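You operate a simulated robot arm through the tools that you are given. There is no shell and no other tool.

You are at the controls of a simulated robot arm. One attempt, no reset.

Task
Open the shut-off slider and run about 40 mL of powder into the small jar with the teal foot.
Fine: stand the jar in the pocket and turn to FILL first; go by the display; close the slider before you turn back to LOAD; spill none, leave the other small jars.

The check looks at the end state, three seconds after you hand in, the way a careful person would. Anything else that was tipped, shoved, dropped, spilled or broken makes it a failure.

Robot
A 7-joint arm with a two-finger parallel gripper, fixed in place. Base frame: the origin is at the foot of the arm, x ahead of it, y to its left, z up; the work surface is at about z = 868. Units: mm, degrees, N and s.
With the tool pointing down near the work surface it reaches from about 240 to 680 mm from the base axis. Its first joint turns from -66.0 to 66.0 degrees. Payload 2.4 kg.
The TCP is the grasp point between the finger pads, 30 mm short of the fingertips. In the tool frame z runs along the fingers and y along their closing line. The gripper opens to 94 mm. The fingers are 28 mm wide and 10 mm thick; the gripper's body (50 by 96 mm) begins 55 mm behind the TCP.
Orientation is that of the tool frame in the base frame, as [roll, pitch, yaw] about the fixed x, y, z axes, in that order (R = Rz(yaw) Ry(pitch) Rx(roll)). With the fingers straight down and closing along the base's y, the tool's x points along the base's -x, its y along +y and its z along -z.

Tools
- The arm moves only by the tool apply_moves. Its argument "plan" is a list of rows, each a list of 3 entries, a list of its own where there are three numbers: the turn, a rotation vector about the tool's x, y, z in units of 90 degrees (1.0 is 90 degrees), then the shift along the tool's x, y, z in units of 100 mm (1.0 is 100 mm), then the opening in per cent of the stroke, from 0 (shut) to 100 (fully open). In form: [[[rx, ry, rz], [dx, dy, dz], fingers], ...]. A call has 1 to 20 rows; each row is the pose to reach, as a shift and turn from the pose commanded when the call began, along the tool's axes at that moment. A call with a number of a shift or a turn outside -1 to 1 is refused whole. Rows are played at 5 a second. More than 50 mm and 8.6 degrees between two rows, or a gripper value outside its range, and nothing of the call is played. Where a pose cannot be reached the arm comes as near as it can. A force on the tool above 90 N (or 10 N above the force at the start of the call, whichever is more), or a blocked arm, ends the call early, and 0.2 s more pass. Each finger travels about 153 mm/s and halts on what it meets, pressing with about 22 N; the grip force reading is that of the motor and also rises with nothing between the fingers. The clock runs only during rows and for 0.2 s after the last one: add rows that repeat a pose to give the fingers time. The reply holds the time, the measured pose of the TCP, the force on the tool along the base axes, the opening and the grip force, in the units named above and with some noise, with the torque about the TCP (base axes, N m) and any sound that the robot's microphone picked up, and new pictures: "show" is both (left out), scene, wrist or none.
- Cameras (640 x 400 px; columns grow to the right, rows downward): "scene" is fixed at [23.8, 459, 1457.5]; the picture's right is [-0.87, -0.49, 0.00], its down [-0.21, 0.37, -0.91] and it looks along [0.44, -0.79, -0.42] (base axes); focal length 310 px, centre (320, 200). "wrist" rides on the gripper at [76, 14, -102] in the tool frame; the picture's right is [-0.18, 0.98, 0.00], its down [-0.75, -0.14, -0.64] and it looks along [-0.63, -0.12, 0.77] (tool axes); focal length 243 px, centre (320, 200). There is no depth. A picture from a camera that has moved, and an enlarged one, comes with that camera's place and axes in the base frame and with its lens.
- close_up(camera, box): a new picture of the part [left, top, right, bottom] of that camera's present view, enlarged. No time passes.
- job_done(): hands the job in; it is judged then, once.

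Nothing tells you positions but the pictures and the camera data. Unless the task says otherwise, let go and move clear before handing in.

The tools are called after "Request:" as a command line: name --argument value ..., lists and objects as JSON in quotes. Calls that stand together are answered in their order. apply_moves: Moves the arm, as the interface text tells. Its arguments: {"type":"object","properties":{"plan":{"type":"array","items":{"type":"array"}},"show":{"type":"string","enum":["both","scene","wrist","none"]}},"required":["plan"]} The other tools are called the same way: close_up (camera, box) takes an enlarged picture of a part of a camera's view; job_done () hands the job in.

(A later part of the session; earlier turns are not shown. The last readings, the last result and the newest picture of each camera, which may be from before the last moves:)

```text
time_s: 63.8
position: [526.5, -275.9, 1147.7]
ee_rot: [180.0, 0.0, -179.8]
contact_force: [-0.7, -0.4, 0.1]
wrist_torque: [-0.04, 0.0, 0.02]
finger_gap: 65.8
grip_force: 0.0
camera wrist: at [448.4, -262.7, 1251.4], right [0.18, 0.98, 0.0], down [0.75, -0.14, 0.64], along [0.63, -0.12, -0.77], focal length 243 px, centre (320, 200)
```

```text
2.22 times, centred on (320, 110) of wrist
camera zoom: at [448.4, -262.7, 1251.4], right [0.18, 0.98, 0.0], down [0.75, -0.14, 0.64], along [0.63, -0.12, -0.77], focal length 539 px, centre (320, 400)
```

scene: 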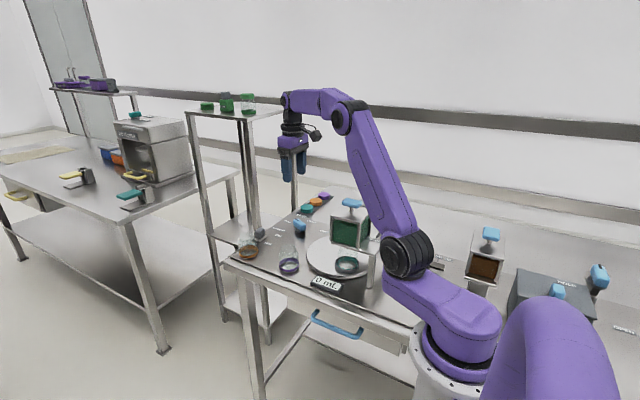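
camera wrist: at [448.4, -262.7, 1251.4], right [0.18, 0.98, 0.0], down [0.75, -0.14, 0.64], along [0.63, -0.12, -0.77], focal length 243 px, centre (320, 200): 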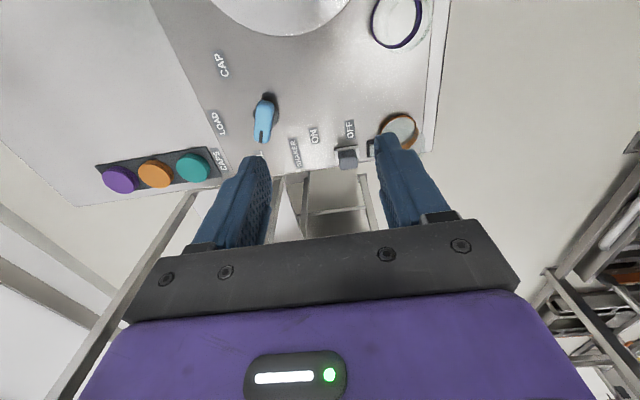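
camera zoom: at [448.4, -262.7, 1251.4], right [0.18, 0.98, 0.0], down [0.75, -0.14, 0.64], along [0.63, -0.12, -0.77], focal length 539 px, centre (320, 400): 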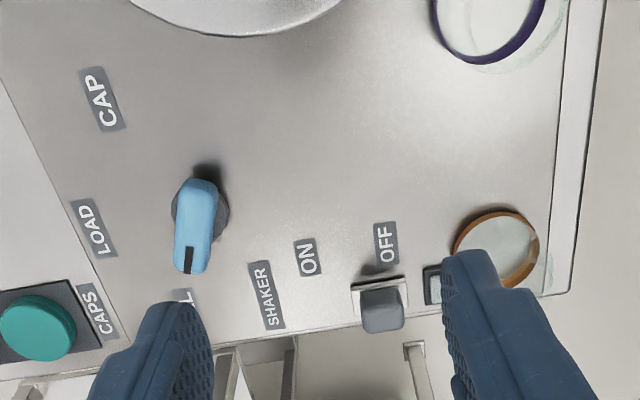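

I'll move closer and tilt 20° outward, fingers closing along y.

Request:
apply_moves --plan '[[[0, -0.0555, 0], [-0.15, 0.05, 0.2], 65], [[0, -0.111, 0], [-0.3, 0.1, 0.4], 60], [[0, -0.1665, 0], [-0.45, 0.15, 0.6], 58], [[0, -0.222, 0], [-0.6, 0.2, 0.8], 55], [[0, -0.222, 0], [-0.6, 0.2, 0.9], 55]]' --show "both"

Request:
close_up --camera "wrist" --box '[220, 20, 420, 200]'

Request:
close_up --camera "scene" --box '[225, 160, 345, 270]'

```text
time_s: 65.0
position: [586.3, -258.4, 1057.9]
ee_rot: [-179.9, 20.0, -179.9]
contact_force: [0.5, 0.1, -0.9]
wrist_torque: [-0.02, 0.01, -0.02]
finger_gap: 52.2
grip_force: 0.0
camera wrist: at [477.4, -244.5, 1129.3], right [0.17, 0.98, 0.06], down [0.49, -0.14, 0.86], along [0.86, -0.12, -0.5], focal length 243 px, centre (320, 200)
```

scene: 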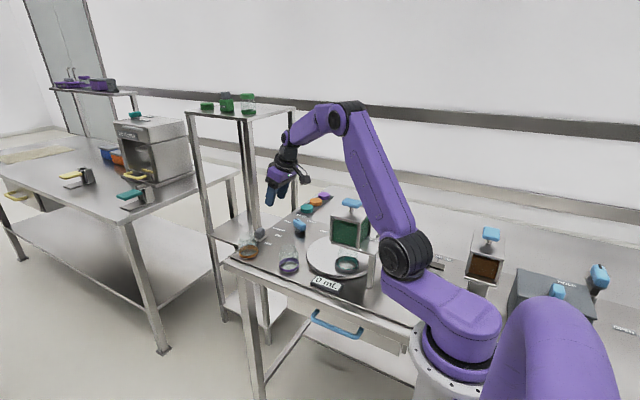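
wrist: 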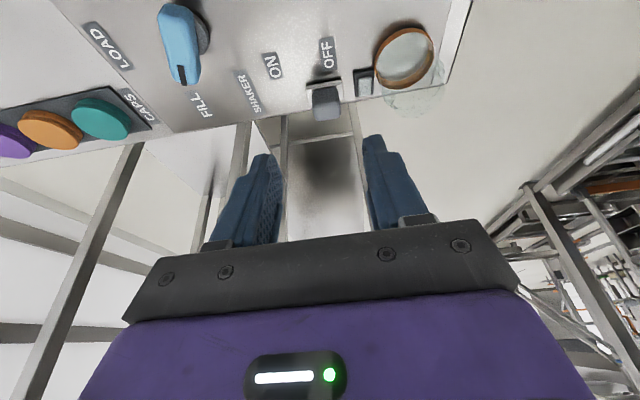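

```text
2.22 times, centred on (320, 110) of wrist
camera zoom: at [477.4, -244.5, 1129.3], right [0.17, 0.98, 0.06], down [0.49, -0.14, 0.86], along [0.86, -0.12, -0.5], focal length 539 px, centre (320, 400)
```

zoom: 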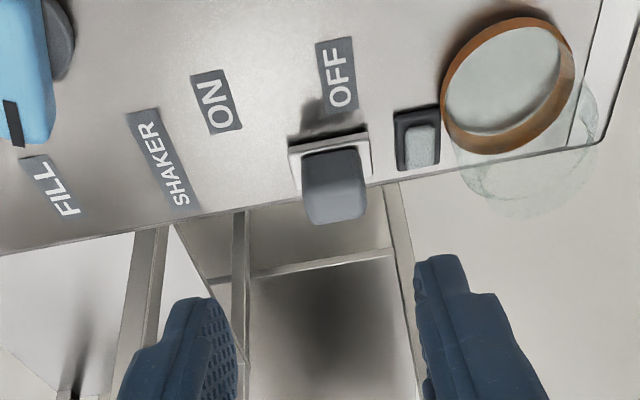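

```text
3.64 times, centred on (285, 215) of scene
camera zoom: at [23.8, 459.0, 1457.5], right [-0.87, -0.49, 0.0], down [-0.21, 0.37, -0.91], along [0.44, -0.79, -0.42], focal length 1129 px, centre (447, 146)
```

zoom: 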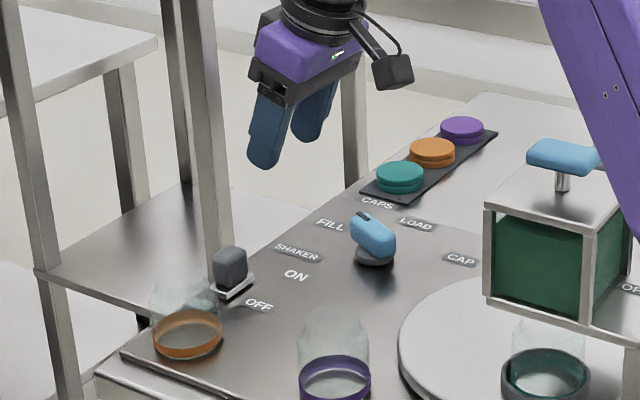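

Request:
close_up --camera "wrist" --box '[280, 60, 380, 130]'

Request:
close_up --camera "scene" --box '[245, 215, 315, 260]'

```text
5.71 times, centred on (330, 95) of wrist
camera zoom: at [477.4, -244.5, 1129.3], right [0.17, 0.98, 0.06], down [0.49, -0.14, 0.86], along [0.86, -0.12, -0.5], focal length 1386 px, centre (263, 800)
```

zoom: 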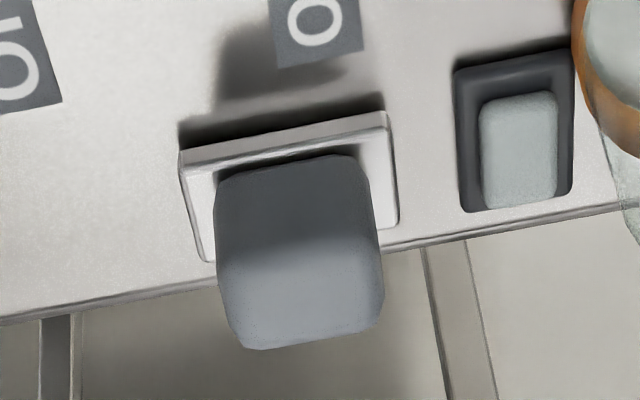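

```text
8.89 times, centred on (280, 238) of scene
camera zoom: at [23.8, 459.0, 1457.5], right [-0.87, -0.49, 0.0], down [-0.21, 0.37, -0.91], along [0.44, -0.79, -0.42], focal length 2760 px, centre (676, -133)
```

zoom: 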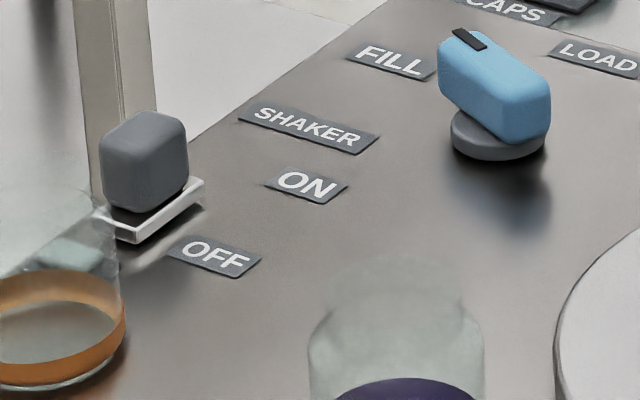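

The shaker block is at about (662, -255), top near 908, with an unlit lamp beside it, and the shelf posts are well beyond it at x≈730. I'll approach along the tilted tool axis.

Request:
apply_moves --plan '[[[0, 0, 0], [-0.07, 0.005, 0.25], 55], [[0, 0, 0], [-0.14, 0.01, 0.5], 55], [[0, 0, 0], [-0.21, 0.02, 0.75], 55], [[0, 0, 0], [-0.21, 0.02, 0.97], 55], [[0, 0, 0], [-0.21, 0.02, 0.97], 55]]' --show "both"

Request:
close_up --camera "wrist" --box '[220, 40, 420, 220]'

Request:
close_up --camera "scene" --box '[225, 190, 325, 270]'

```text
time_s: 66.2
position: [638.0, -253.7, 976.7]
ee_rot: [-179.9, 20.1, -179.9]
contact_force: [-0.6, 0.6, 0.4]
wrist_torque: [0.02, 0.02, -0.02]
finger_gap: 51.7
grip_force: 0.1
camera wrist: at [530.1, -240.5, 1047.0], right [0.17, 0.98, 0.06], down [0.49, -0.14, 0.86], along [0.86, -0.12, -0.5], focal length 243 px, centre (320, 200)
```

scene: 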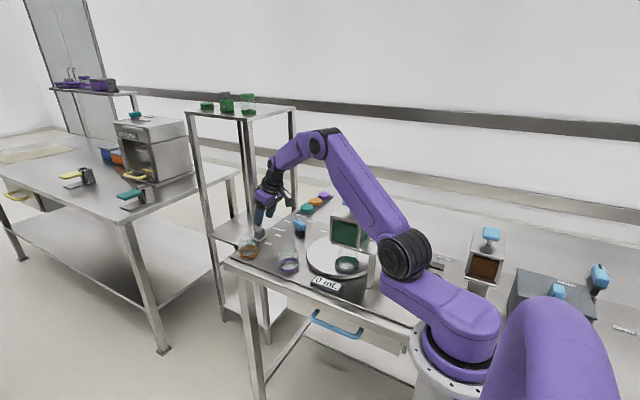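
wrist: 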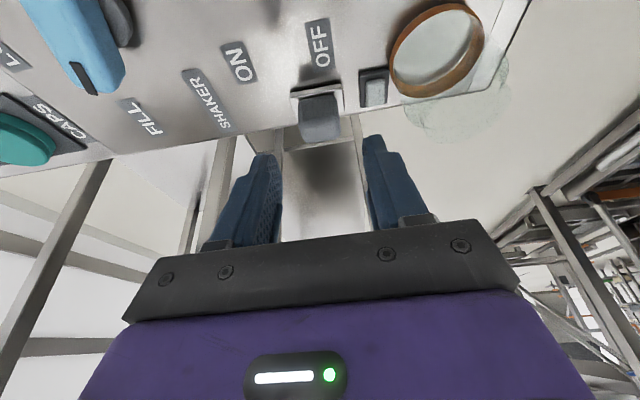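

```text
2.22 times, centred on (320, 130) of wrist
camera zoom: at [530.1, -240.5, 1047.0], right [0.17, 0.98, 0.06], down [0.49, -0.14, 0.86], along [0.86, -0.12, -0.5], focal length 539 px, centre (320, 356)
```

zoom: 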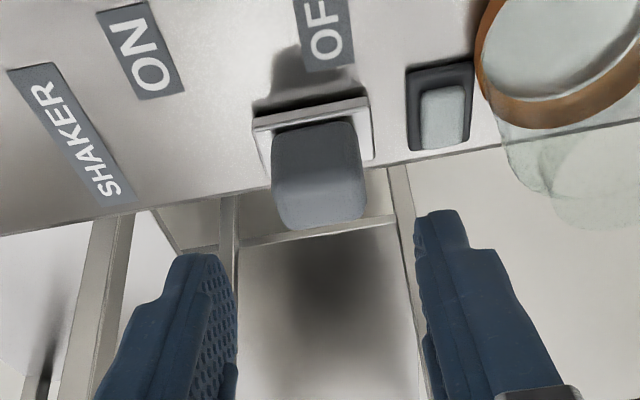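

```text
5.00 times, centred on (275, 230) of scene
camera zoom: at [23.8, 459.0, 1457.5], right [-0.87, -0.49, 0.0], down [-0.21, 0.37, -0.91], along [0.44, -0.79, -0.42], focal length 1553 px, centre (545, 50)
```

zoom: 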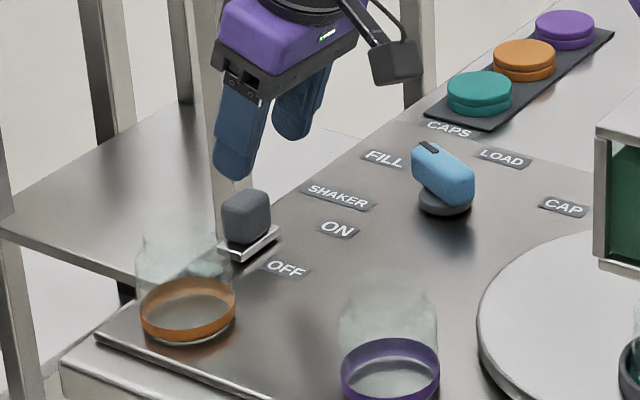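

Request:
apply_moves --plan '[[[0, 0, 0], [0.01, -0.003, 0.2], 55], [[0, 0, 0], [0.014, -0.005, 0.4], 55], [[0, 0, 0], [0.014, -0.005, 0.55], 55], [[0, 0, 0], [0.014, -0.005, 0.65], 55], [[0, 0, 0], [0.014, -0.005, 0.65], 55]]' --show "both"

Request:
close_up --camera "wrist" --box '[220, 60, 420, 240]'

Request:
close_up --camera "scene" --box '[225, 190, 325, 270]'

```text
time_s: 67.4
position: [658.4, -257.2, 913.3]
ee_rot: [180.0, 20.0, -179.9]
contact_force: [-0.9, -0.1, 0.0]
wrist_torque: [-0.01, -0.03, 0.0]
finger_gap: 51.7
grip_force: 0.0
camera wrist: at [550.6, -242.5, 983.6], right [0.17, 0.98, 0.06], down [0.49, -0.14, 0.86], along [0.86, -0.12, -0.5], focal length 243 px, centre (320, 200)
```

scene: 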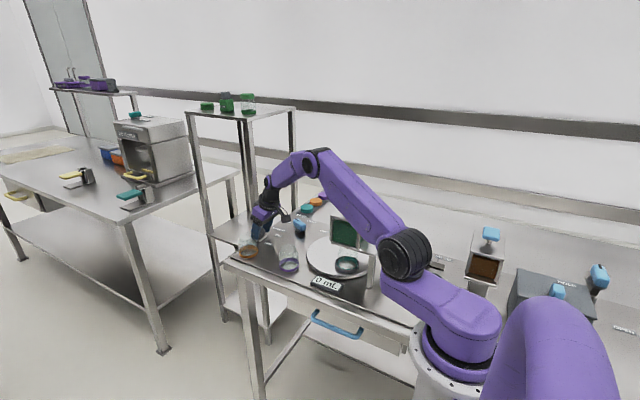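
wrist: 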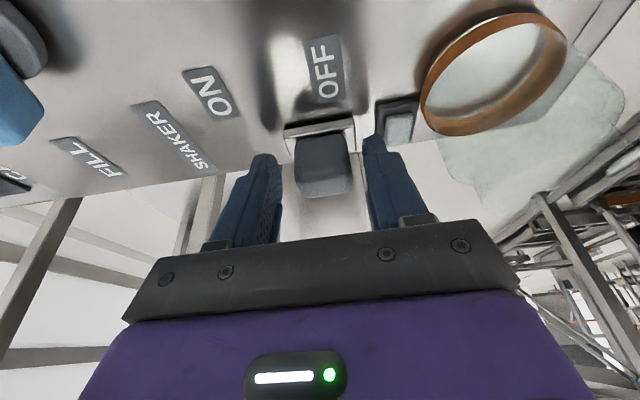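

```text
2.22 times, centred on (320, 150) of wrist
camera zoom: at [550.6, -242.5, 983.6], right [0.17, 0.98, 0.06], down [0.49, -0.14, 0.86], along [0.86, -0.12, -0.5], focal length 539 px, centre (320, 311)
```

zoom: 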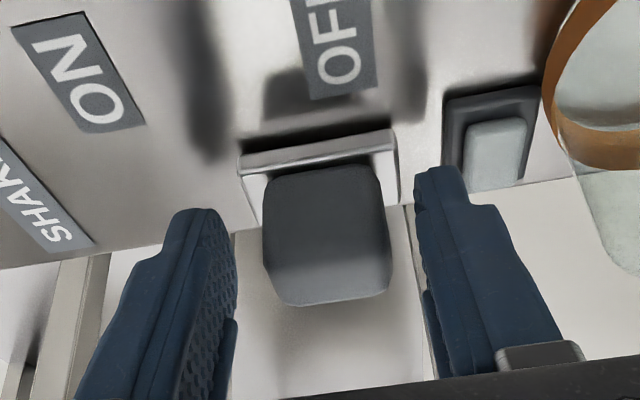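

```text
5.00 times, centred on (275, 230) of scene
camera zoom: at [23.8, 459.0, 1457.5], right [-0.87, -0.49, 0.0], down [-0.21, 0.37, -0.91], along [0.44, -0.79, -0.42], focal length 1553 px, centre (545, 50)
```

zoom: 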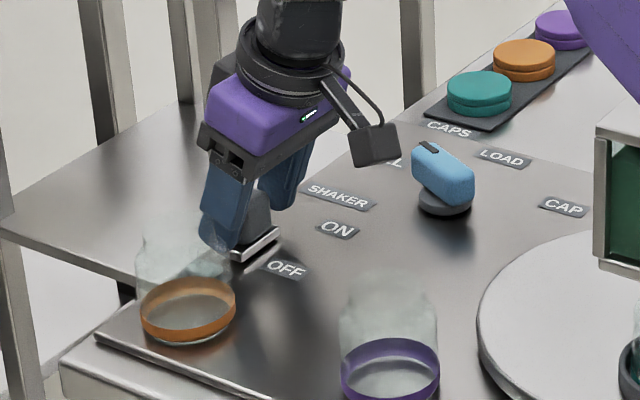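

The fingers straddle the shaker block with clearance from the orange jar. I'll close on it gently.

Request:
apply_moves --plan '[[[0, 0, 0], [0, 0, 0], 44], [[0, 0, 0], [0, 0, 0], 38], [[0, 0, 0], [0, 0, 0], 34], [[0, 0, 0], [0, 0, 0], 31], [[0, 0, 0], [0, 0, 0], 27], [[0, 0, 0], [0, 0, 0], 18], [[0, 0, 0], [0, 0, 0], 18]]' --show "none"

Request:
apply_moves --plan '[[[0, 0, 0], [0, -0.03, 0], 18], [[0, 0, 0], [0, -0.06, 0], 18], [[0, 0, 0], [0, -0.09, 0], 18], [[0, 0, 0], [0, -0.12, 0], 18]]' --show "both"

Request:
close_up --camera "wrist" --box '[220, 60, 420, 240]'

Request:
close_up --camera "scene" --box '[225, 190, 325, 270]'

```text
time_s: 69.0
position: [658.7, -256.5, 913.1]
ee_rot: [179.9, 20.1, -179.9]
contact_force: [1.9, 2.9, -1.0]
wrist_torque: [0.07, 0.5, -0.13]
finger_gap: 31.4
grip_force: 45.2
```

```text
time_s: 70.0
position: [658.6, -269.5, 912.9]
ee_rot: [180.0, 20.0, -179.8]
contact_force: [7.3, 0.2, -5.0]
wrist_torque: [-0.16, 0.6, -0.37]
finger_gap: 31.7
grip_force: 45.2
camera wrist: at [550.6, -254.2, 983.5], right [0.17, 0.98, 0.06], down [0.49, -0.14, 0.86], along [0.86, -0.12, -0.5], focal length 243 px, centre (320, 200)
```

scene: 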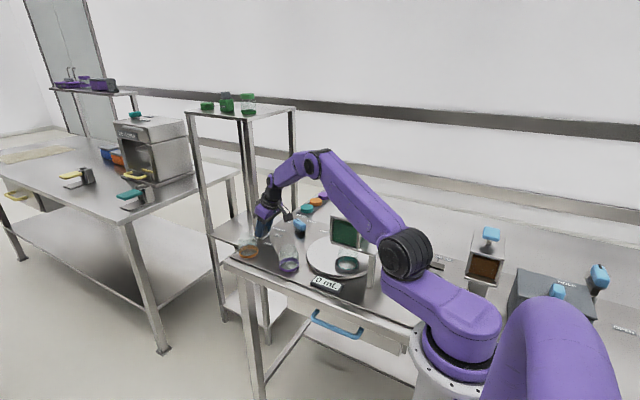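
wrist: 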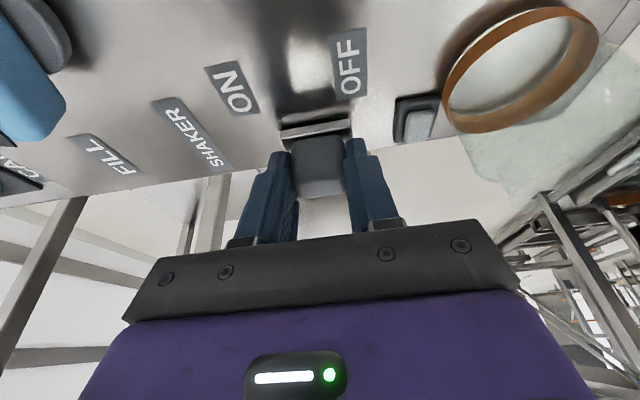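

```text
2.22 times, centred on (320, 150) of wrist
camera zoom: at [550.6, -254.2, 983.5], right [0.17, 0.98, 0.06], down [0.49, -0.14, 0.86], along [0.86, -0.12, -0.5], focal length 539 px, centre (320, 311)
```

zoom: 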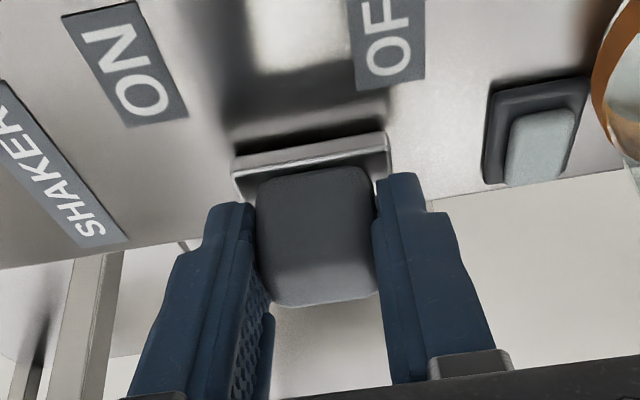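

```text
5.00 times, centred on (275, 230) of scene
camera zoom: at [24.1, 459.0, 1457.5], right [-0.87, -0.49, 0.0], down [-0.21, 0.37, -0.91], along [0.44, -0.79, -0.42], focal length 1553 px, centre (545, 50)
```

zoom: 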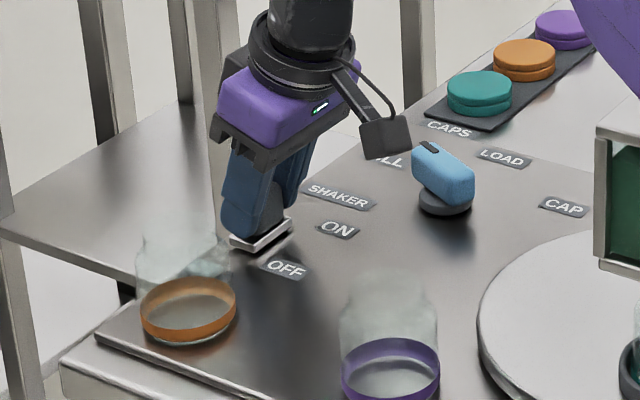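

The shaker block slides smoothly along -y. I'll continue towards ON until the end stop.

Request:
apply_moves --plan '[[[0, 0, 0], [0, -0.04, 0], 18], [[0, 0, 0], [0, -0.08, 0], 18], [[0, 0, 0], [0, -0.12, 0], 18], [[0, 0, 0], [0, -0.16, 0], 18], [[0, 0, 0], [0, -0.2, 0], 18], [[0, 0, 0], [0, -0.24, 0], 18], [[0, 0, 0], [0, -0.28, 0], 18]]' --show "both"

Request:
close_up --camera "scene" --box '[225, 190, 395, 300]'

```text
time_s: 71.6
position: [659.9, -298.1, 912.8]
ee_rot: [-180.0, 19.8, -179.8]
contact_force: [9.2, -1.1, -15.6]
wrist_torque: [0.03, 0.53, -0.21]
finger_gap: 31.4
grip_force: 44.8
camera wrist: at [550.8, -283.4, 984.0], right [0.17, 0.98, 0.06], down [0.49, -0.14, 0.86], along [0.85, -0.12, -0.51], focal length 243 px, centre (320, 200)
```

scene: 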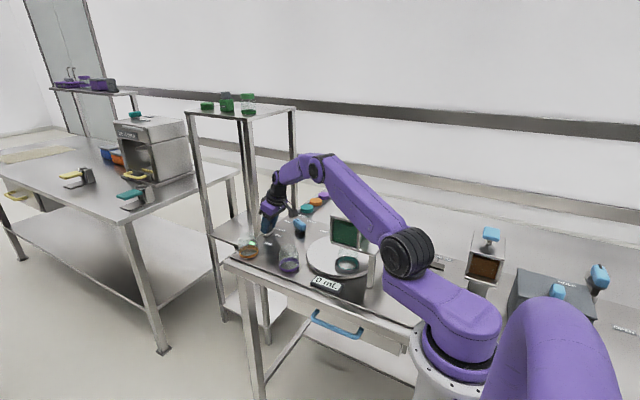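
wrist: 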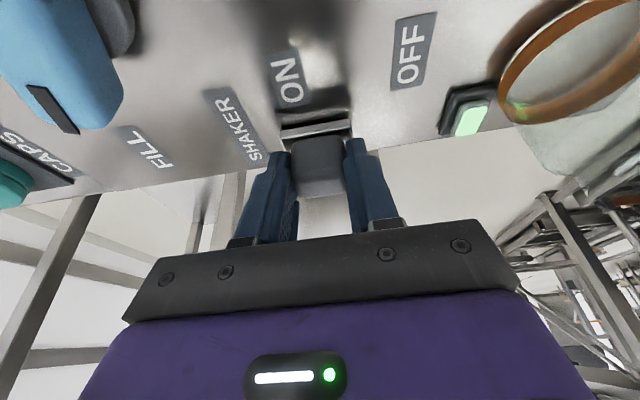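

```text
3.64 times, centred on (310, 245) of scene
camera zoom: at [24.4, 458.8, 1457.5], right [-0.87, -0.49, 0.0], down [-0.21, 0.37, -0.91], along [0.44, -0.79, -0.42], focal length 1129 px, centre (356, 36)
```

zoom: 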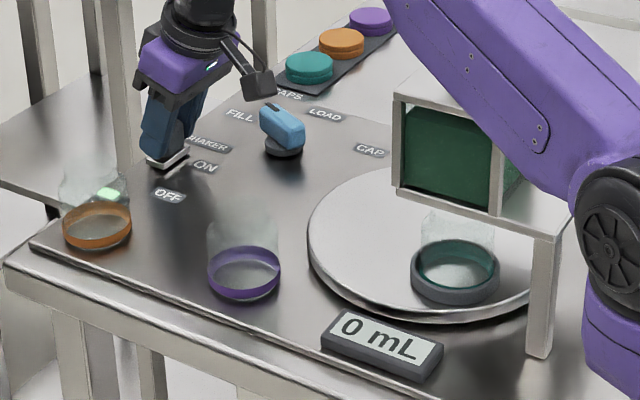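

The lamp lit green, so the shaker is on, and with the slider shut the display stays at 0. I'll nudge a little further so it sits fully at ON, then release.

Request:
apply_moves --plan '[[[0, 0, 0], [0, -0.03, 0.005], 18], [[0, 0, 0], [0, -0.06, 0.005], 18], [[0, 0, 0], [0, -0.06, 0.005], 18]]' --show "wrist"

```text
time_s: 72.4
position: [659.0, -301.4, 913.2]
ee_rot: [179.7, 19.6, -179.8]
contact_force: [-16.6, 15.8, 0.9]
wrist_torque: [-0.13, 0.65, -0.56]
finger_gap: 31.5
grip_force: 44.8
camera wrist: at [551.0, -286.9, 984.3], right [0.17, 0.98, 0.07], down [0.49, -0.14, 0.86], along [0.85, -0.11, -0.51], focal length 243 px, centre (320, 200)
```

wrist: 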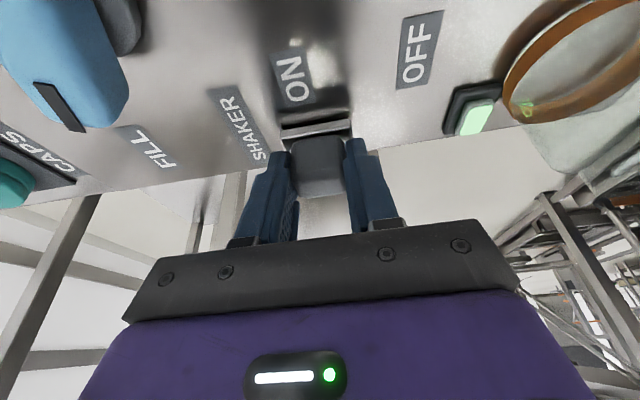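

Request:
apply_moves --plan '[[[0, 0, 0], [0, 0.02, 0], 18], [[0, 0, 0], [0, 0.02, 0], 34], [[0, 0, 0], [0, 0.02, 0], 40], [[0, 0, 0], [0, 0.02, 0], 52], [[0, 0, 0], [0, 0.02, 0], 55], [[0, 0, 0], [0, 0.02, -0.2], 55], [[0, 0, 0], [0, 0.02, -0.4], 55], [[0, 0, 0], [0, 0.02, -0.6], 55], [[0, 0, 0], [0, 0.02, -0.8], 55], [[0, 0, 0], [0, 0.02, -1.0], 55]]' --show "none"

Request:
apply_moves --plan '[[[0, 0.0555, 0], [0.0, 0, -0.2], 60], [[0, 0.111, 0], [0.05, 0, -0.4], 65], [[0, 0.1665, 0], [0.1, 0, -0.6], 70], [[0, 0.222, 0], [0.15, 0, -0.8], 80], [[0, 0.222, 0], [0.2, 0, -1.0], 80], [[0, 0.222, 0], [0.2, 0, -1.0], 80]]' --show "both"

Request:
close_up --camera "scene" --box '[225, 190, 395, 300]'

```text
time_s: 74.6
position: [624.4, -302.1, 1008.9]
ee_rot: [-179.9, 19.8, -179.9]
contact_force: [-0.7, -0.5, -0.5]
wrist_torque: [-0.01, 0.03, 0.02]
finger_gap: 51.7
grip_force: 0.0
```

```text
time_s: 76.0
position: [572.2, -302.4, 1096.1]
ee_rot: [-180.0, 0.0, -179.8]
contact_force: [0.3, 0.3, 0.2]
wrist_torque: [0.0, 0.0, -0.02]
finger_gap: 75.3
grip_force: 0.2
camera wrist: at [494.5, -287.4, 1199.2], right [0.18, 0.98, 0.0], down [0.75, -0.14, 0.64], along [0.63, -0.12, -0.77], focal length 243 px, centre (320, 200)
```

scene: 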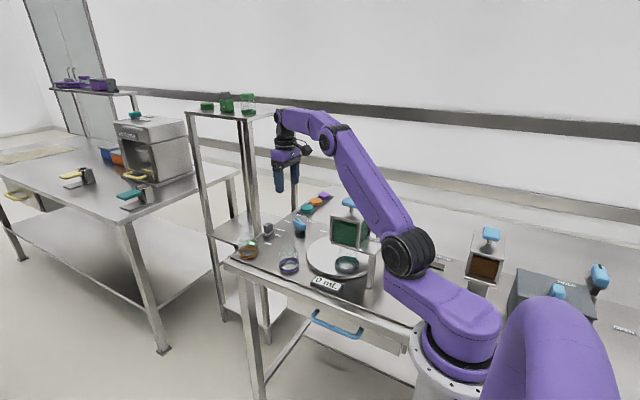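
wrist: 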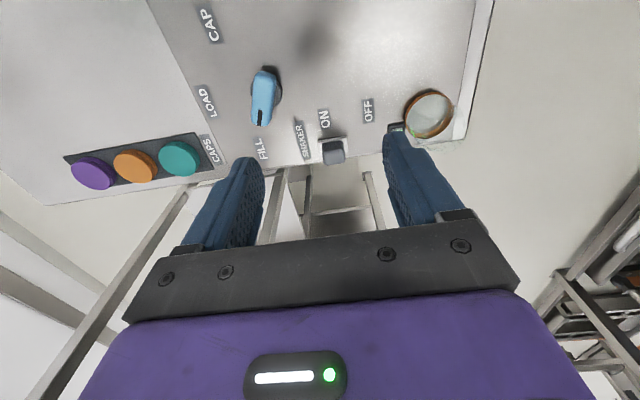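

```text
3.64 times, centred on (310, 245) of scene
camera zoom: at [23.8, 459.0, 1457.5], right [-0.87, -0.49, 0.0], down [-0.21, 0.37, -0.91], along [0.44, -0.79, -0.42], focal length 1129 px, centre (356, 36)
```

zoom: 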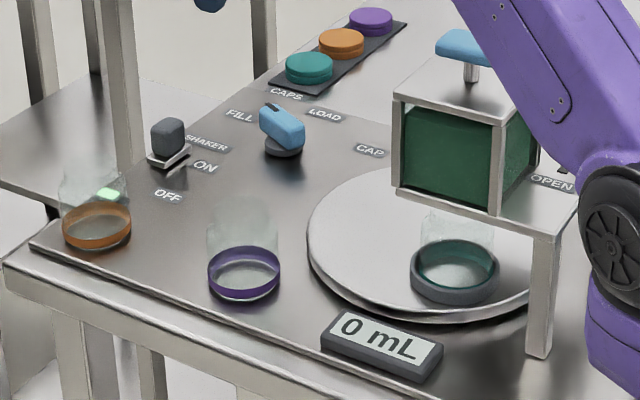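

The shaker stays on (green lamp) and the display is still at 0. I'll return to the shut-off slider at height.

Request:
apply_moves --plan '[[[0, 0, 0], [0.1, -0.03, -0.3], 80], [[0, 0, 0], [0.35, -0.06, -0.6], 80], [[0, 0, 0], [0.65, -0.09, -0.8], 80], [[0, 0, 0], [0.95, -0.12, -0.8], 80]]' --show "none"

Request:
apply_moves --plan '[[[0, 0, 0], [0.3, -0.05, 0], 80], [[0, 0, 0], [0.6, -0.09, 0], 80], [[0, 0, 0], [0.9, -0.12, 0], 80], [[0, 0, 0], [1.0, -0.15, 0], 80]]' --show "none"

Request:
apply_moves --plan '[[[0, 0, 0], [0.3, -0.05, 0], 80], [[0, 0, 0], [0.6, -0.09, 0], 80], [[0, 0, 0], [0.9, -0.12, 0], 80], [[0, 0, 0], [1.0, -0.15, 0], 80]]' --show "none"

```text
time_s: 77.0
position: [476.8, -315.6, 1172.6]
ee_rot: [-180.0, 0.0, -179.9]
contact_force: [0.1, 0.6, -0.1]
wrist_torque: [-0.02, -0.06, -0.01]
finger_gap: 75.1
grip_force: 0.0
```

```text
time_s: 78.0
position: [376.3, -330.8, 1174.0]
ee_rot: [179.9, 0.0, -179.9]
contact_force: [-0.6, 0.1, 0.0]
wrist_torque: [0.05, 0.0, -0.04]
finger_gap: 75.2
grip_force: 0.0
```

```text
time_s: 79.0
position: [278.1, -344.8, 1176.2]
ee_rot: [180.0, 0.0, -179.8]
contact_force: [-0.1, 0.1, -0.5]
wrist_torque: [0.01, 0.04, 0.0]
finger_gap: 75.1
grip_force: 0.1
```

Request:
apply_moves --plan '[[[0, 0, 0], [0.15, 0, 0.1], 80], [[0, 0, 0], [0.28, 0, 0.3], 80], [[0, 0, 0], [0.28, 0, 0.55], 80], [[0, 0, 0], [0.28, 0, 0.75], 80], [[0, 0, 0], [0.28, 0, 0.95], 80], [[0, 0, 0], [0.28, 0, 0.95], 80]]' --show "both"

Request:
close_up --camera "wrist" --box '[200, 20, 440, 220]'

Request:
close_up --camera "scene" --box '[290, 200, 400, 300]'

```text
time_s: 80.4
position: [248.9, -344.3, 1078.5]
ee_rot: [179.9, 0.1, -179.8]
contact_force: [-1.7, -0.3, -0.4]
wrist_torque: [-0.02, -0.02, 0.01]
finger_gap: 75.0
grip_force: 0.0
camera wrist: at [171.2, -329.7, 1182.5], right [0.18, 0.98, 0.0], down [0.75, -0.14, 0.64], along [0.63, -0.12, -0.77], focal length 243 px, centre (320, 200)
```

scene: 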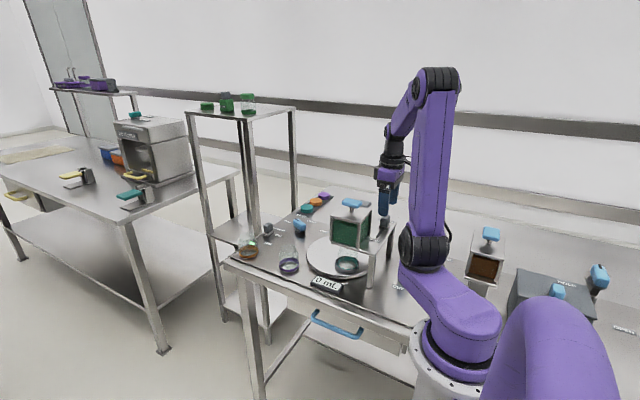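
wrist: 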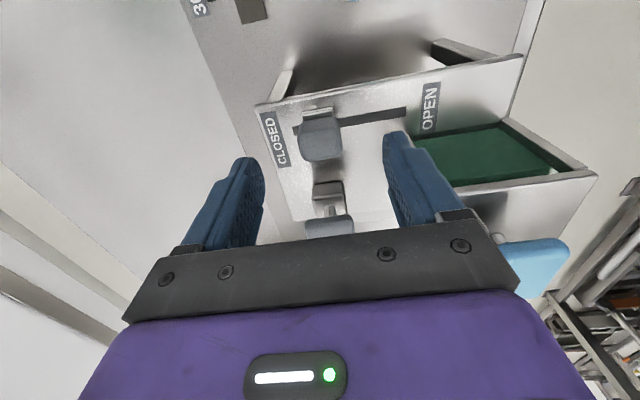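

```text
2.00 times, centred on (320, 120) of wrist
camera zoom: at [171.2, -329.7, 1182.5], right [0.18, 0.98, 0.0], down [0.75, -0.14, 0.64], along [0.63, -0.12, -0.77], focal length 485 px, centre (320, 360)
```

zoom: 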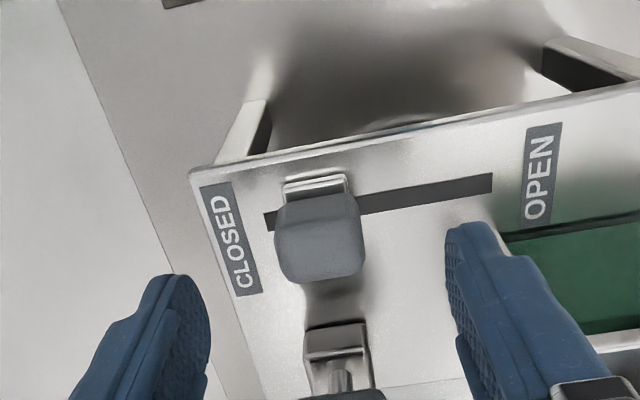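

```text
4.00 times, centred on (345, 250) of scene
camera zoom: at [23.8, 459.0, 1457.5], right [-0.87, -0.49, 0.0], down [-0.21, 0.37, -0.91], along [0.44, -0.79, -0.42], focal length 1242 px, centre (220, 0)
```

zoom: 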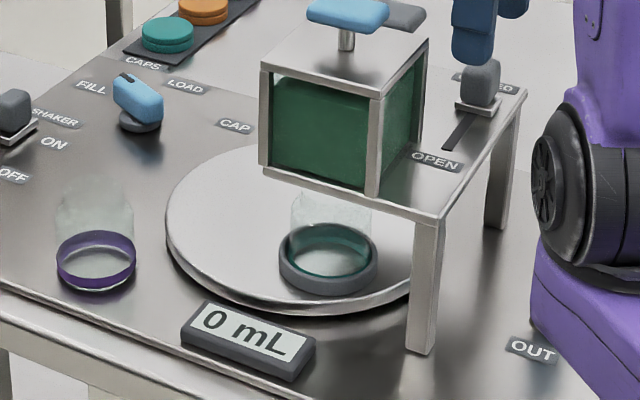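

Aligned again. I'll lower and grip the slider.

Request:
apply_moves --plan '[[[0, 0, 0], [0, -0.008, 0.15], 80], [[0, 0, 0], [0, -0.008, 0.3], 80], [[0, 0, 0], [0, -0.008, 0.4], 80], [[0, 0, 0], [0, -0.008, 0.4], 60], [[0, 0, 0], [0, -0.008, 0.4], 48], [[0, 0, 0], [0, -0.008, 0.4], 42], [[0, 0, 0], [0, -0.008, 0.4], 38], [[0, 0, 0], [0, -0.008, 0.4], 35], [[0, 0, 0], [0, -0.008, 0.4], 32], [[0, 0, 0], [0, -0.008, 0.4], 22], [[0, 0, 0], [0, -0.008, 0.4], 22]]' --show "wrist"

Request:
close_up --camera "scene" --box '[290, 200, 400, 300]'

```text
time_s: 82.8
position: [250.1, -345.3, 1039.4]
ee_rot: [-179.9, -0.1, -179.9]
contact_force: [-0.2, -0.9, -1.9]
wrist_torque: [-0.04, -0.01, -0.07]
finger_gap: 31.1
grip_force: 45.0
camera wrist: at [171.2, -330.0, 1142.2], right [0.18, 0.98, 0.0], down [0.75, -0.14, 0.64], along [0.63, -0.12, -0.77], focal length 243 px, centre (320, 200)
```

wrist: 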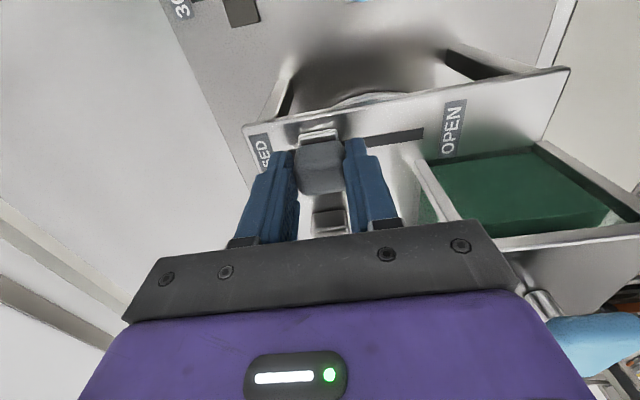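

```text
4.00 times, centred on (345, 250) of scene
camera zoom: at [23.8, 459.0, 1457.5], right [-0.87, -0.49, 0.0], down [-0.21, 0.37, -0.91], along [0.44, -0.79, -0.42], focal length 1242 px, centre (220, 0)
```

zoom: 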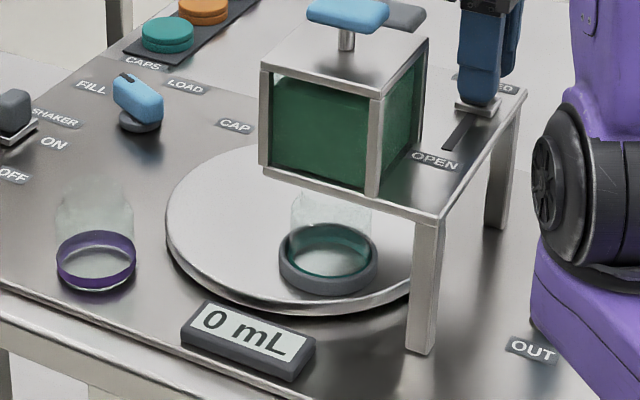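

Gripped. I'll open in small steps and check the display each time.

Request:
apply_moves --plan '[[[0, 0, 0], [0, 0.05, 0], 22], [[0, 0, 0], [0, 0.1, 0], 22]]' --show "none"

Request:
close_up --camera "scene" --box '[290, 200, 400, 300]'

```text
time_s: 83.4
position: [250.4, -335.7, 1040.0]
ee_rot: [179.9, 0.1, -179.9]
contact_force: [-3.3, -0.5, -4.8]
wrist_torque: [-0.26, -0.5, -0.07]
finger_gap: 31.3
grip_force: 44.9
```

```text
4.00 times, centred on (345, 250) of scene
camera zoom: at [23.7, 459.0, 1457.5], right [-0.87, -0.49, 0.0], down [-0.21, 0.37, -0.91], along [0.44, -0.79, -0.42], focal length 1242 px, centre (220, 0)
```

zoom: 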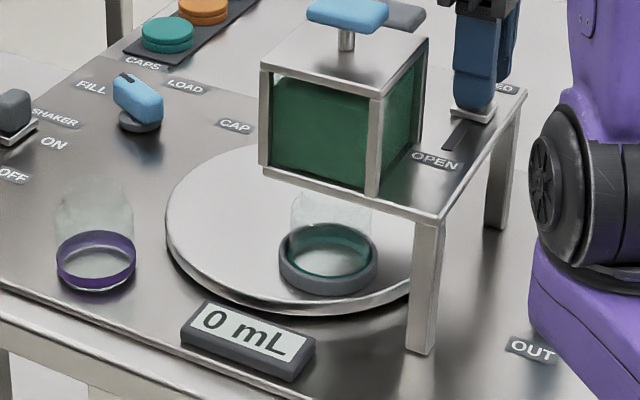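

Request:
apply_moves --plan '[[[0, 0, 0], [0, 0.03, 0], 22], [[0, 0, 0], [0, 0.06, 0], 22]]' --show "none"

Request:
close_up --camera "scene" --box '[290, 200, 400, 300]'

```text
time_s: 84.0
position: [247.1, -329.1, 1039.4]
ee_rot: [179.9, 0.0, -179.9]
contact_force: [-5.0, 0.1, -7.5]
wrist_torque: [-0.2, -0.54, -0.14]
finger_gap: 31.2
grip_force: 45.2
```

```text
4.00 times, centred on (345, 250) of scene
camera zoom: at [23.7, 458.9, 1457.5], right [-0.87, -0.49, 0.0], down [-0.21, 0.37, -0.91], along [0.44, -0.79, -0.42], focal length 1242 px, centre (220, 0)
```

zoom: 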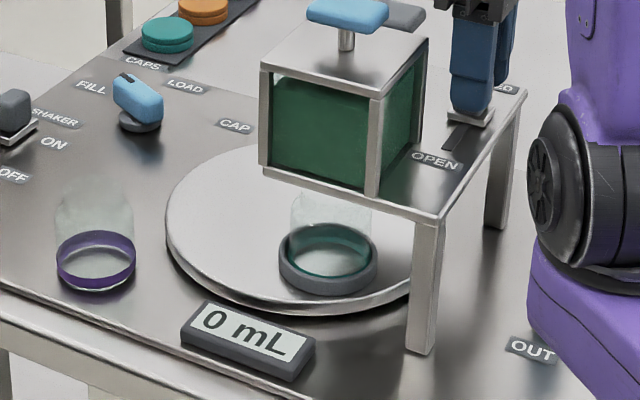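

Request:
apply_moves --plan '[[[0, 0, 0], [0, 0.03, 0], 22], [[0, 0, 0], [0, 0.05, 0], 22]]' --show "none"

Request:
close_up --camera "scene" --box '[290, 200, 400, 300]'

```text
time_s: 84.6
position: [248.2, -323.8, 1038.8]
ee_rot: [179.9, -0.1, -179.9]
contact_force: [-6.3, -0.1, -5.6]
wrist_torque: [0.0, 0.07, -0.13]
finger_gap: 31.4
grip_force: 45.0
```

```text
4.00 times, centred on (345, 250) of scene
camera zoom: at [23.7, 458.9, 1457.5], right [-0.87, -0.49, 0.0], down [-0.21, 0.37, -0.91], along [0.44, -0.79, -0.42], focal length 1242 px, centre (220, 0)
```

zoom: 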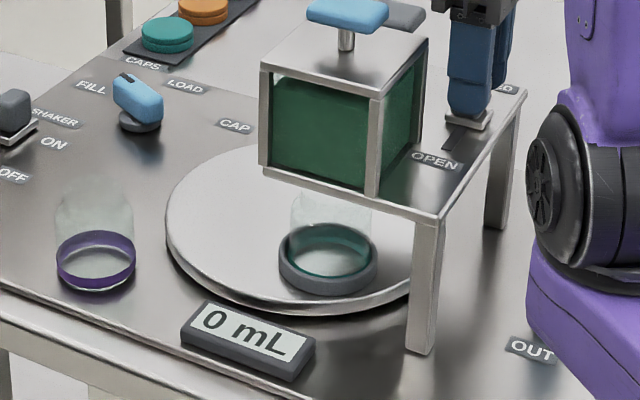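

Request:
apply_moves --plan '[[[0, 0, 0], [0, 0.03, 0], 22], [[0, 0, 0], [0, 0.05, 0], 22]]' --show "none"

Request:
close_up --camera "scene" --box '[290, 200, 400, 300]'

```text
time_s: 85.2
position: [249.1, -319.0, 1039.0]
ee_rot: [180.0, 0.0, -179.9]
contact_force: [-9.4, -0.1, -2.3]
wrist_torque: [-0.03, 0.0, 0.0]
finger_gap: 31.5
grip_force: 45.0
```

```text
4.00 times, centred on (345, 250) of scene
camera zoom: at [23.5, 459.0, 1457.5], right [-0.87, -0.49, 0.0], down [-0.21, 0.37, -0.91], along [0.44, -0.79, -0.42], focal length 1242 px, centre (220, 0)
```

zoom: 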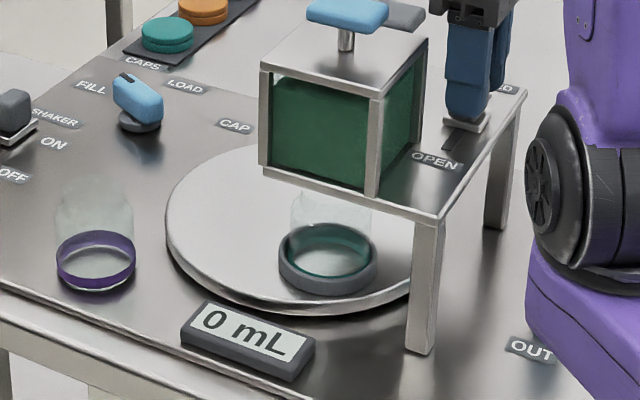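

Request:
apply_moves --plan '[[[0, 0, 0], [0.005, 0.03, 0], 22], [[0, 0, 0], [0.005, 0.05, 0], 22]]' --show "none"

Request:
close_up --camera "scene" --box '[290, 200, 400, 300]'

```text
time_s: 85.8
position: [248.3, -312.8, 1039.4]
ee_rot: [-180.0, 0.0, -179.9]
contact_force: [-3.0, -0.6, -5.7]
wrist_torque: [0.06, 0.76, -0.13]
finger_gap: 31.4
grip_force: 45.4
```

```text
4.00 times, centred on (345, 250) of scene
camera zoom: at [23.8, 459.0, 1457.5], right [-0.87, -0.49, 0.0], down [-0.21, 0.37, -0.91], along [0.44, -0.79, -0.42], focal length 1242 px, centre (220, 0)
```

zoom: 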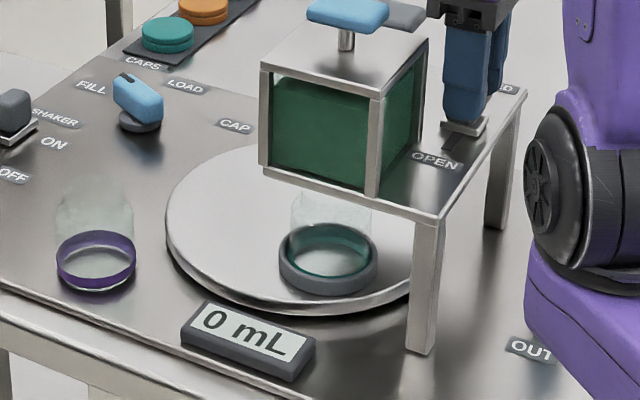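

Request:
apply_moves --plan '[[[0, 0, 0], [0.003, 0.03, 0], 22], [[0, 0, 0], [0.003, 0.05, 0], 22]]' --show "none"

Request:
close_up --camera "scene" --box '[290, 200, 400, 300]'

```text
time_s: 86.4
position: [248.8, -310.7, 1039.0]
ee_rot: [-179.9, 0.0, -179.8]
contact_force: [1.7, -0.5, -8.8]
wrist_torque: [0.07, 0.45, -0.07]
finger_gap: 31.4
grip_force: 44.7
```

```text
4.00 times, centred on (345, 250) of scene
camera zoom: at [23.9, 458.9, 1457.5], right [-0.87, -0.49, 0.0], down [-0.21, 0.37, -0.91], along [0.44, -0.79, -0.42], focal length 1242 px, centre (220, 0)
```

zoom: 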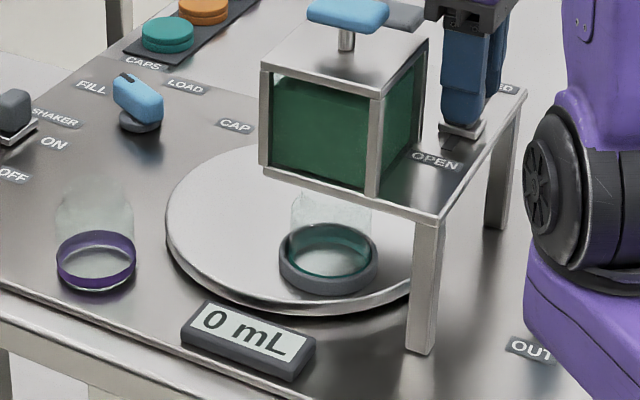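

Request:
apply_moves --plan '[[[0, 0, 0], [0, 0.03, 0.003], 22], [[0, 0, 0], [0, 0.05, 0.003], 22]]' --show "none"

Request:
close_up --camera "scene" --box '[290, 200, 400, 300]'

```text
time_s: 87.0
position: [249.6, -304.7, 1041.1]
ee_rot: [-179.8, 0.1, -179.8]
contact_force: [5.4, -0.1, -3.7]
wrist_torque: [-0.03, -0.33, -0.07]
finger_gap: 31.1
grip_force: 44.6
```

```text
4.00 times, centred on (345, 250) of scene
camera zoom: at [24.0, 459.0, 1457.5], right [-0.87, -0.49, 0.0], down [-0.21, 0.37, -0.91], along [0.44, -0.79, -0.42], focal length 1242 px, centre (220, 0)
```

zoom: 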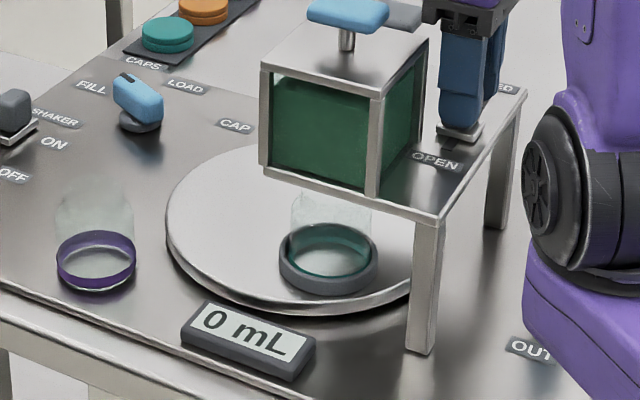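

Request:
apply_moves --plan '[[[0, 0, 0], [-0.003, 0.03, 0], 22], [[0, 0, 0], [-0.003, 0.05, 0], 22]]' --show "none"

Request:
close_up --camera "scene" --box '[290, 200, 400, 300]'

```text
time_s: 87.6
position: [248.1, -299.5, 1039.3]
ee_rot: [-179.9, 0.1, -179.9]
contact_force: [-0.2, 0.0, 3.0]
wrist_torque: [-0.04, -1.21, -0.04]
finger_gap: 31.5
grip_force: 44.8
```

```text
4.00 times, centred on (345, 250) of scene
camera zoom: at [23.7, 459.1, 1457.4], right [-0.87, -0.49, 0.0], down [-0.21, 0.37, -0.91], along [0.44, -0.79, -0.42], focal length 1242 px, centre (220, 0)
```

zoom: 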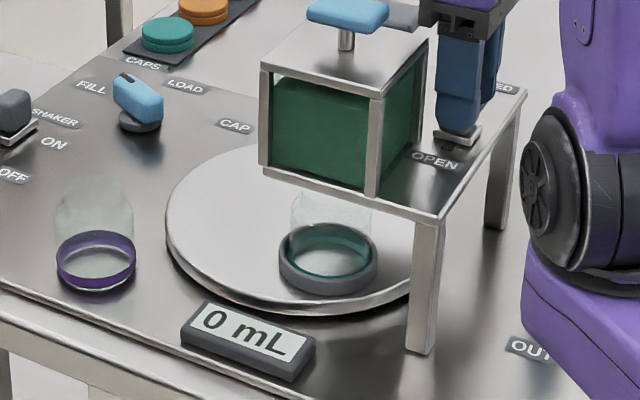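

Request:
apply_moves --plan '[[[0, 0, 0], [0, 0.03, 0], 22], [[0, 0, 0], [0, 0.05, 0], 22]]' --show "scene"

Request:
close_up --camera "scene" --box '[290, 200, 400, 300]'

```text
time_s: 88.2
position: [249.8, -294.7, 1039.0]
ee_rot: [-179.9, -0.1, -179.9]
contact_force: [2.7, -5.3, -0.3]
wrist_torque: [0.12, -0.02, -0.17]
finger_gap: 31.4
grip_force: 45.5
```

scene: 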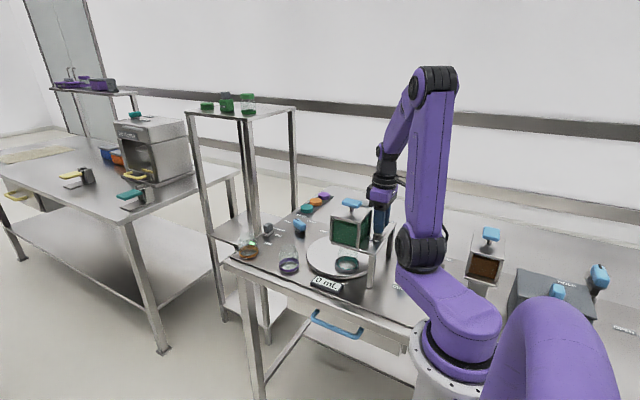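

```text
4.00 times, centred on (345, 250) of scene
camera zoom: at [23.9, 458.8, 1457.5], right [-0.87, -0.49, 0.0], down [-0.21, 0.37, -0.91], along [0.44, -0.79, -0.42], focal length 1242 px, centre (220, 0)
```

zoom: 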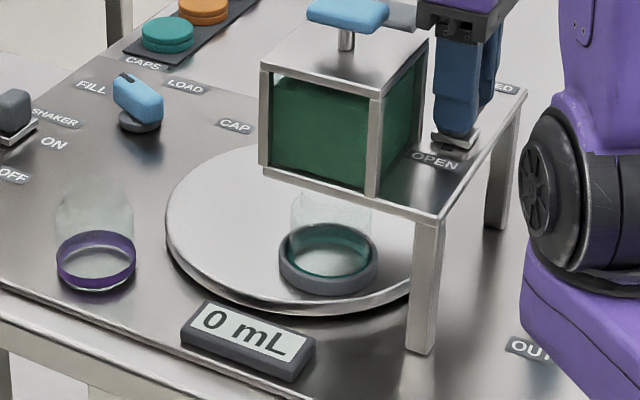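

Slider fully open with the shaker on. I'll wait a moment and recheck.

Request:
apply_moves --plan '[[[0, 0, 0], [0, -0.01, 0], 22], [[0, 0, 0], [0, -0.01, 0], 22], [[0, 0, 0], [0, -0.01, 0], 22], [[0, 0, 0], [0, -0.01, 0], 22]]' --show "none"

Request:
close_up --camera "scene" --box '[290, 200, 400, 300]'

Request:
close_up --camera "scene" --box '[325, 240, 375, 280]'

```text
time_s: 89.2
position: [249.0, -296.5, 1038.3]
ee_rot: [-179.9, 0.0, -180.0]
contact_force: [1.0, -4.0, 5.6]
wrist_torque: [-0.01, 0.05, -0.06]
finger_gap: 31.4
grip_force: 45.0
```

```text
4.00 times, centred on (345, 250) of scene
camera zoom: at [23.8, 459.0, 1457.5], right [-0.87, -0.49, 0.0], down [-0.21, 0.37, -0.91], along [0.44, -0.79, -0.42], focal length 1242 px, centre (220, 0)
```

zoom: 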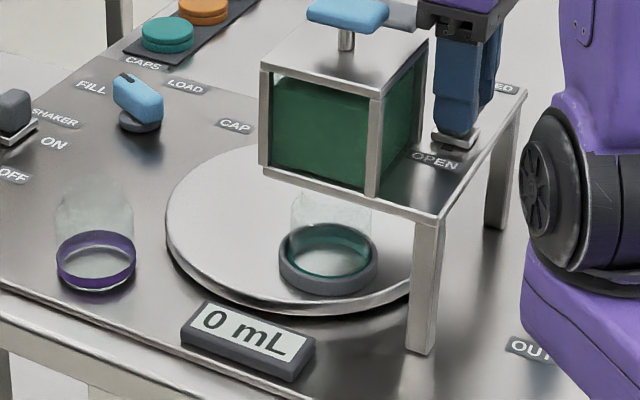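

```text
10.00 times, centred on (350, 260) of scene
camera zoom: at [23.8, 459.0, 1457.5], right [-0.87, -0.49, 0.0], down [-0.21, 0.37, -0.91], along [0.44, -0.79, -0.42], focal length 3105 px, centre (20, -400)
```

zoom: 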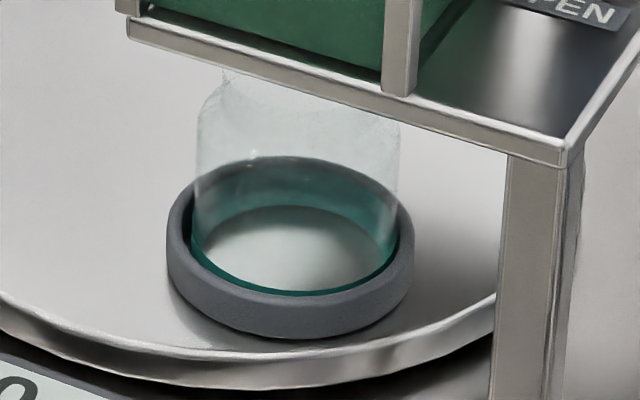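

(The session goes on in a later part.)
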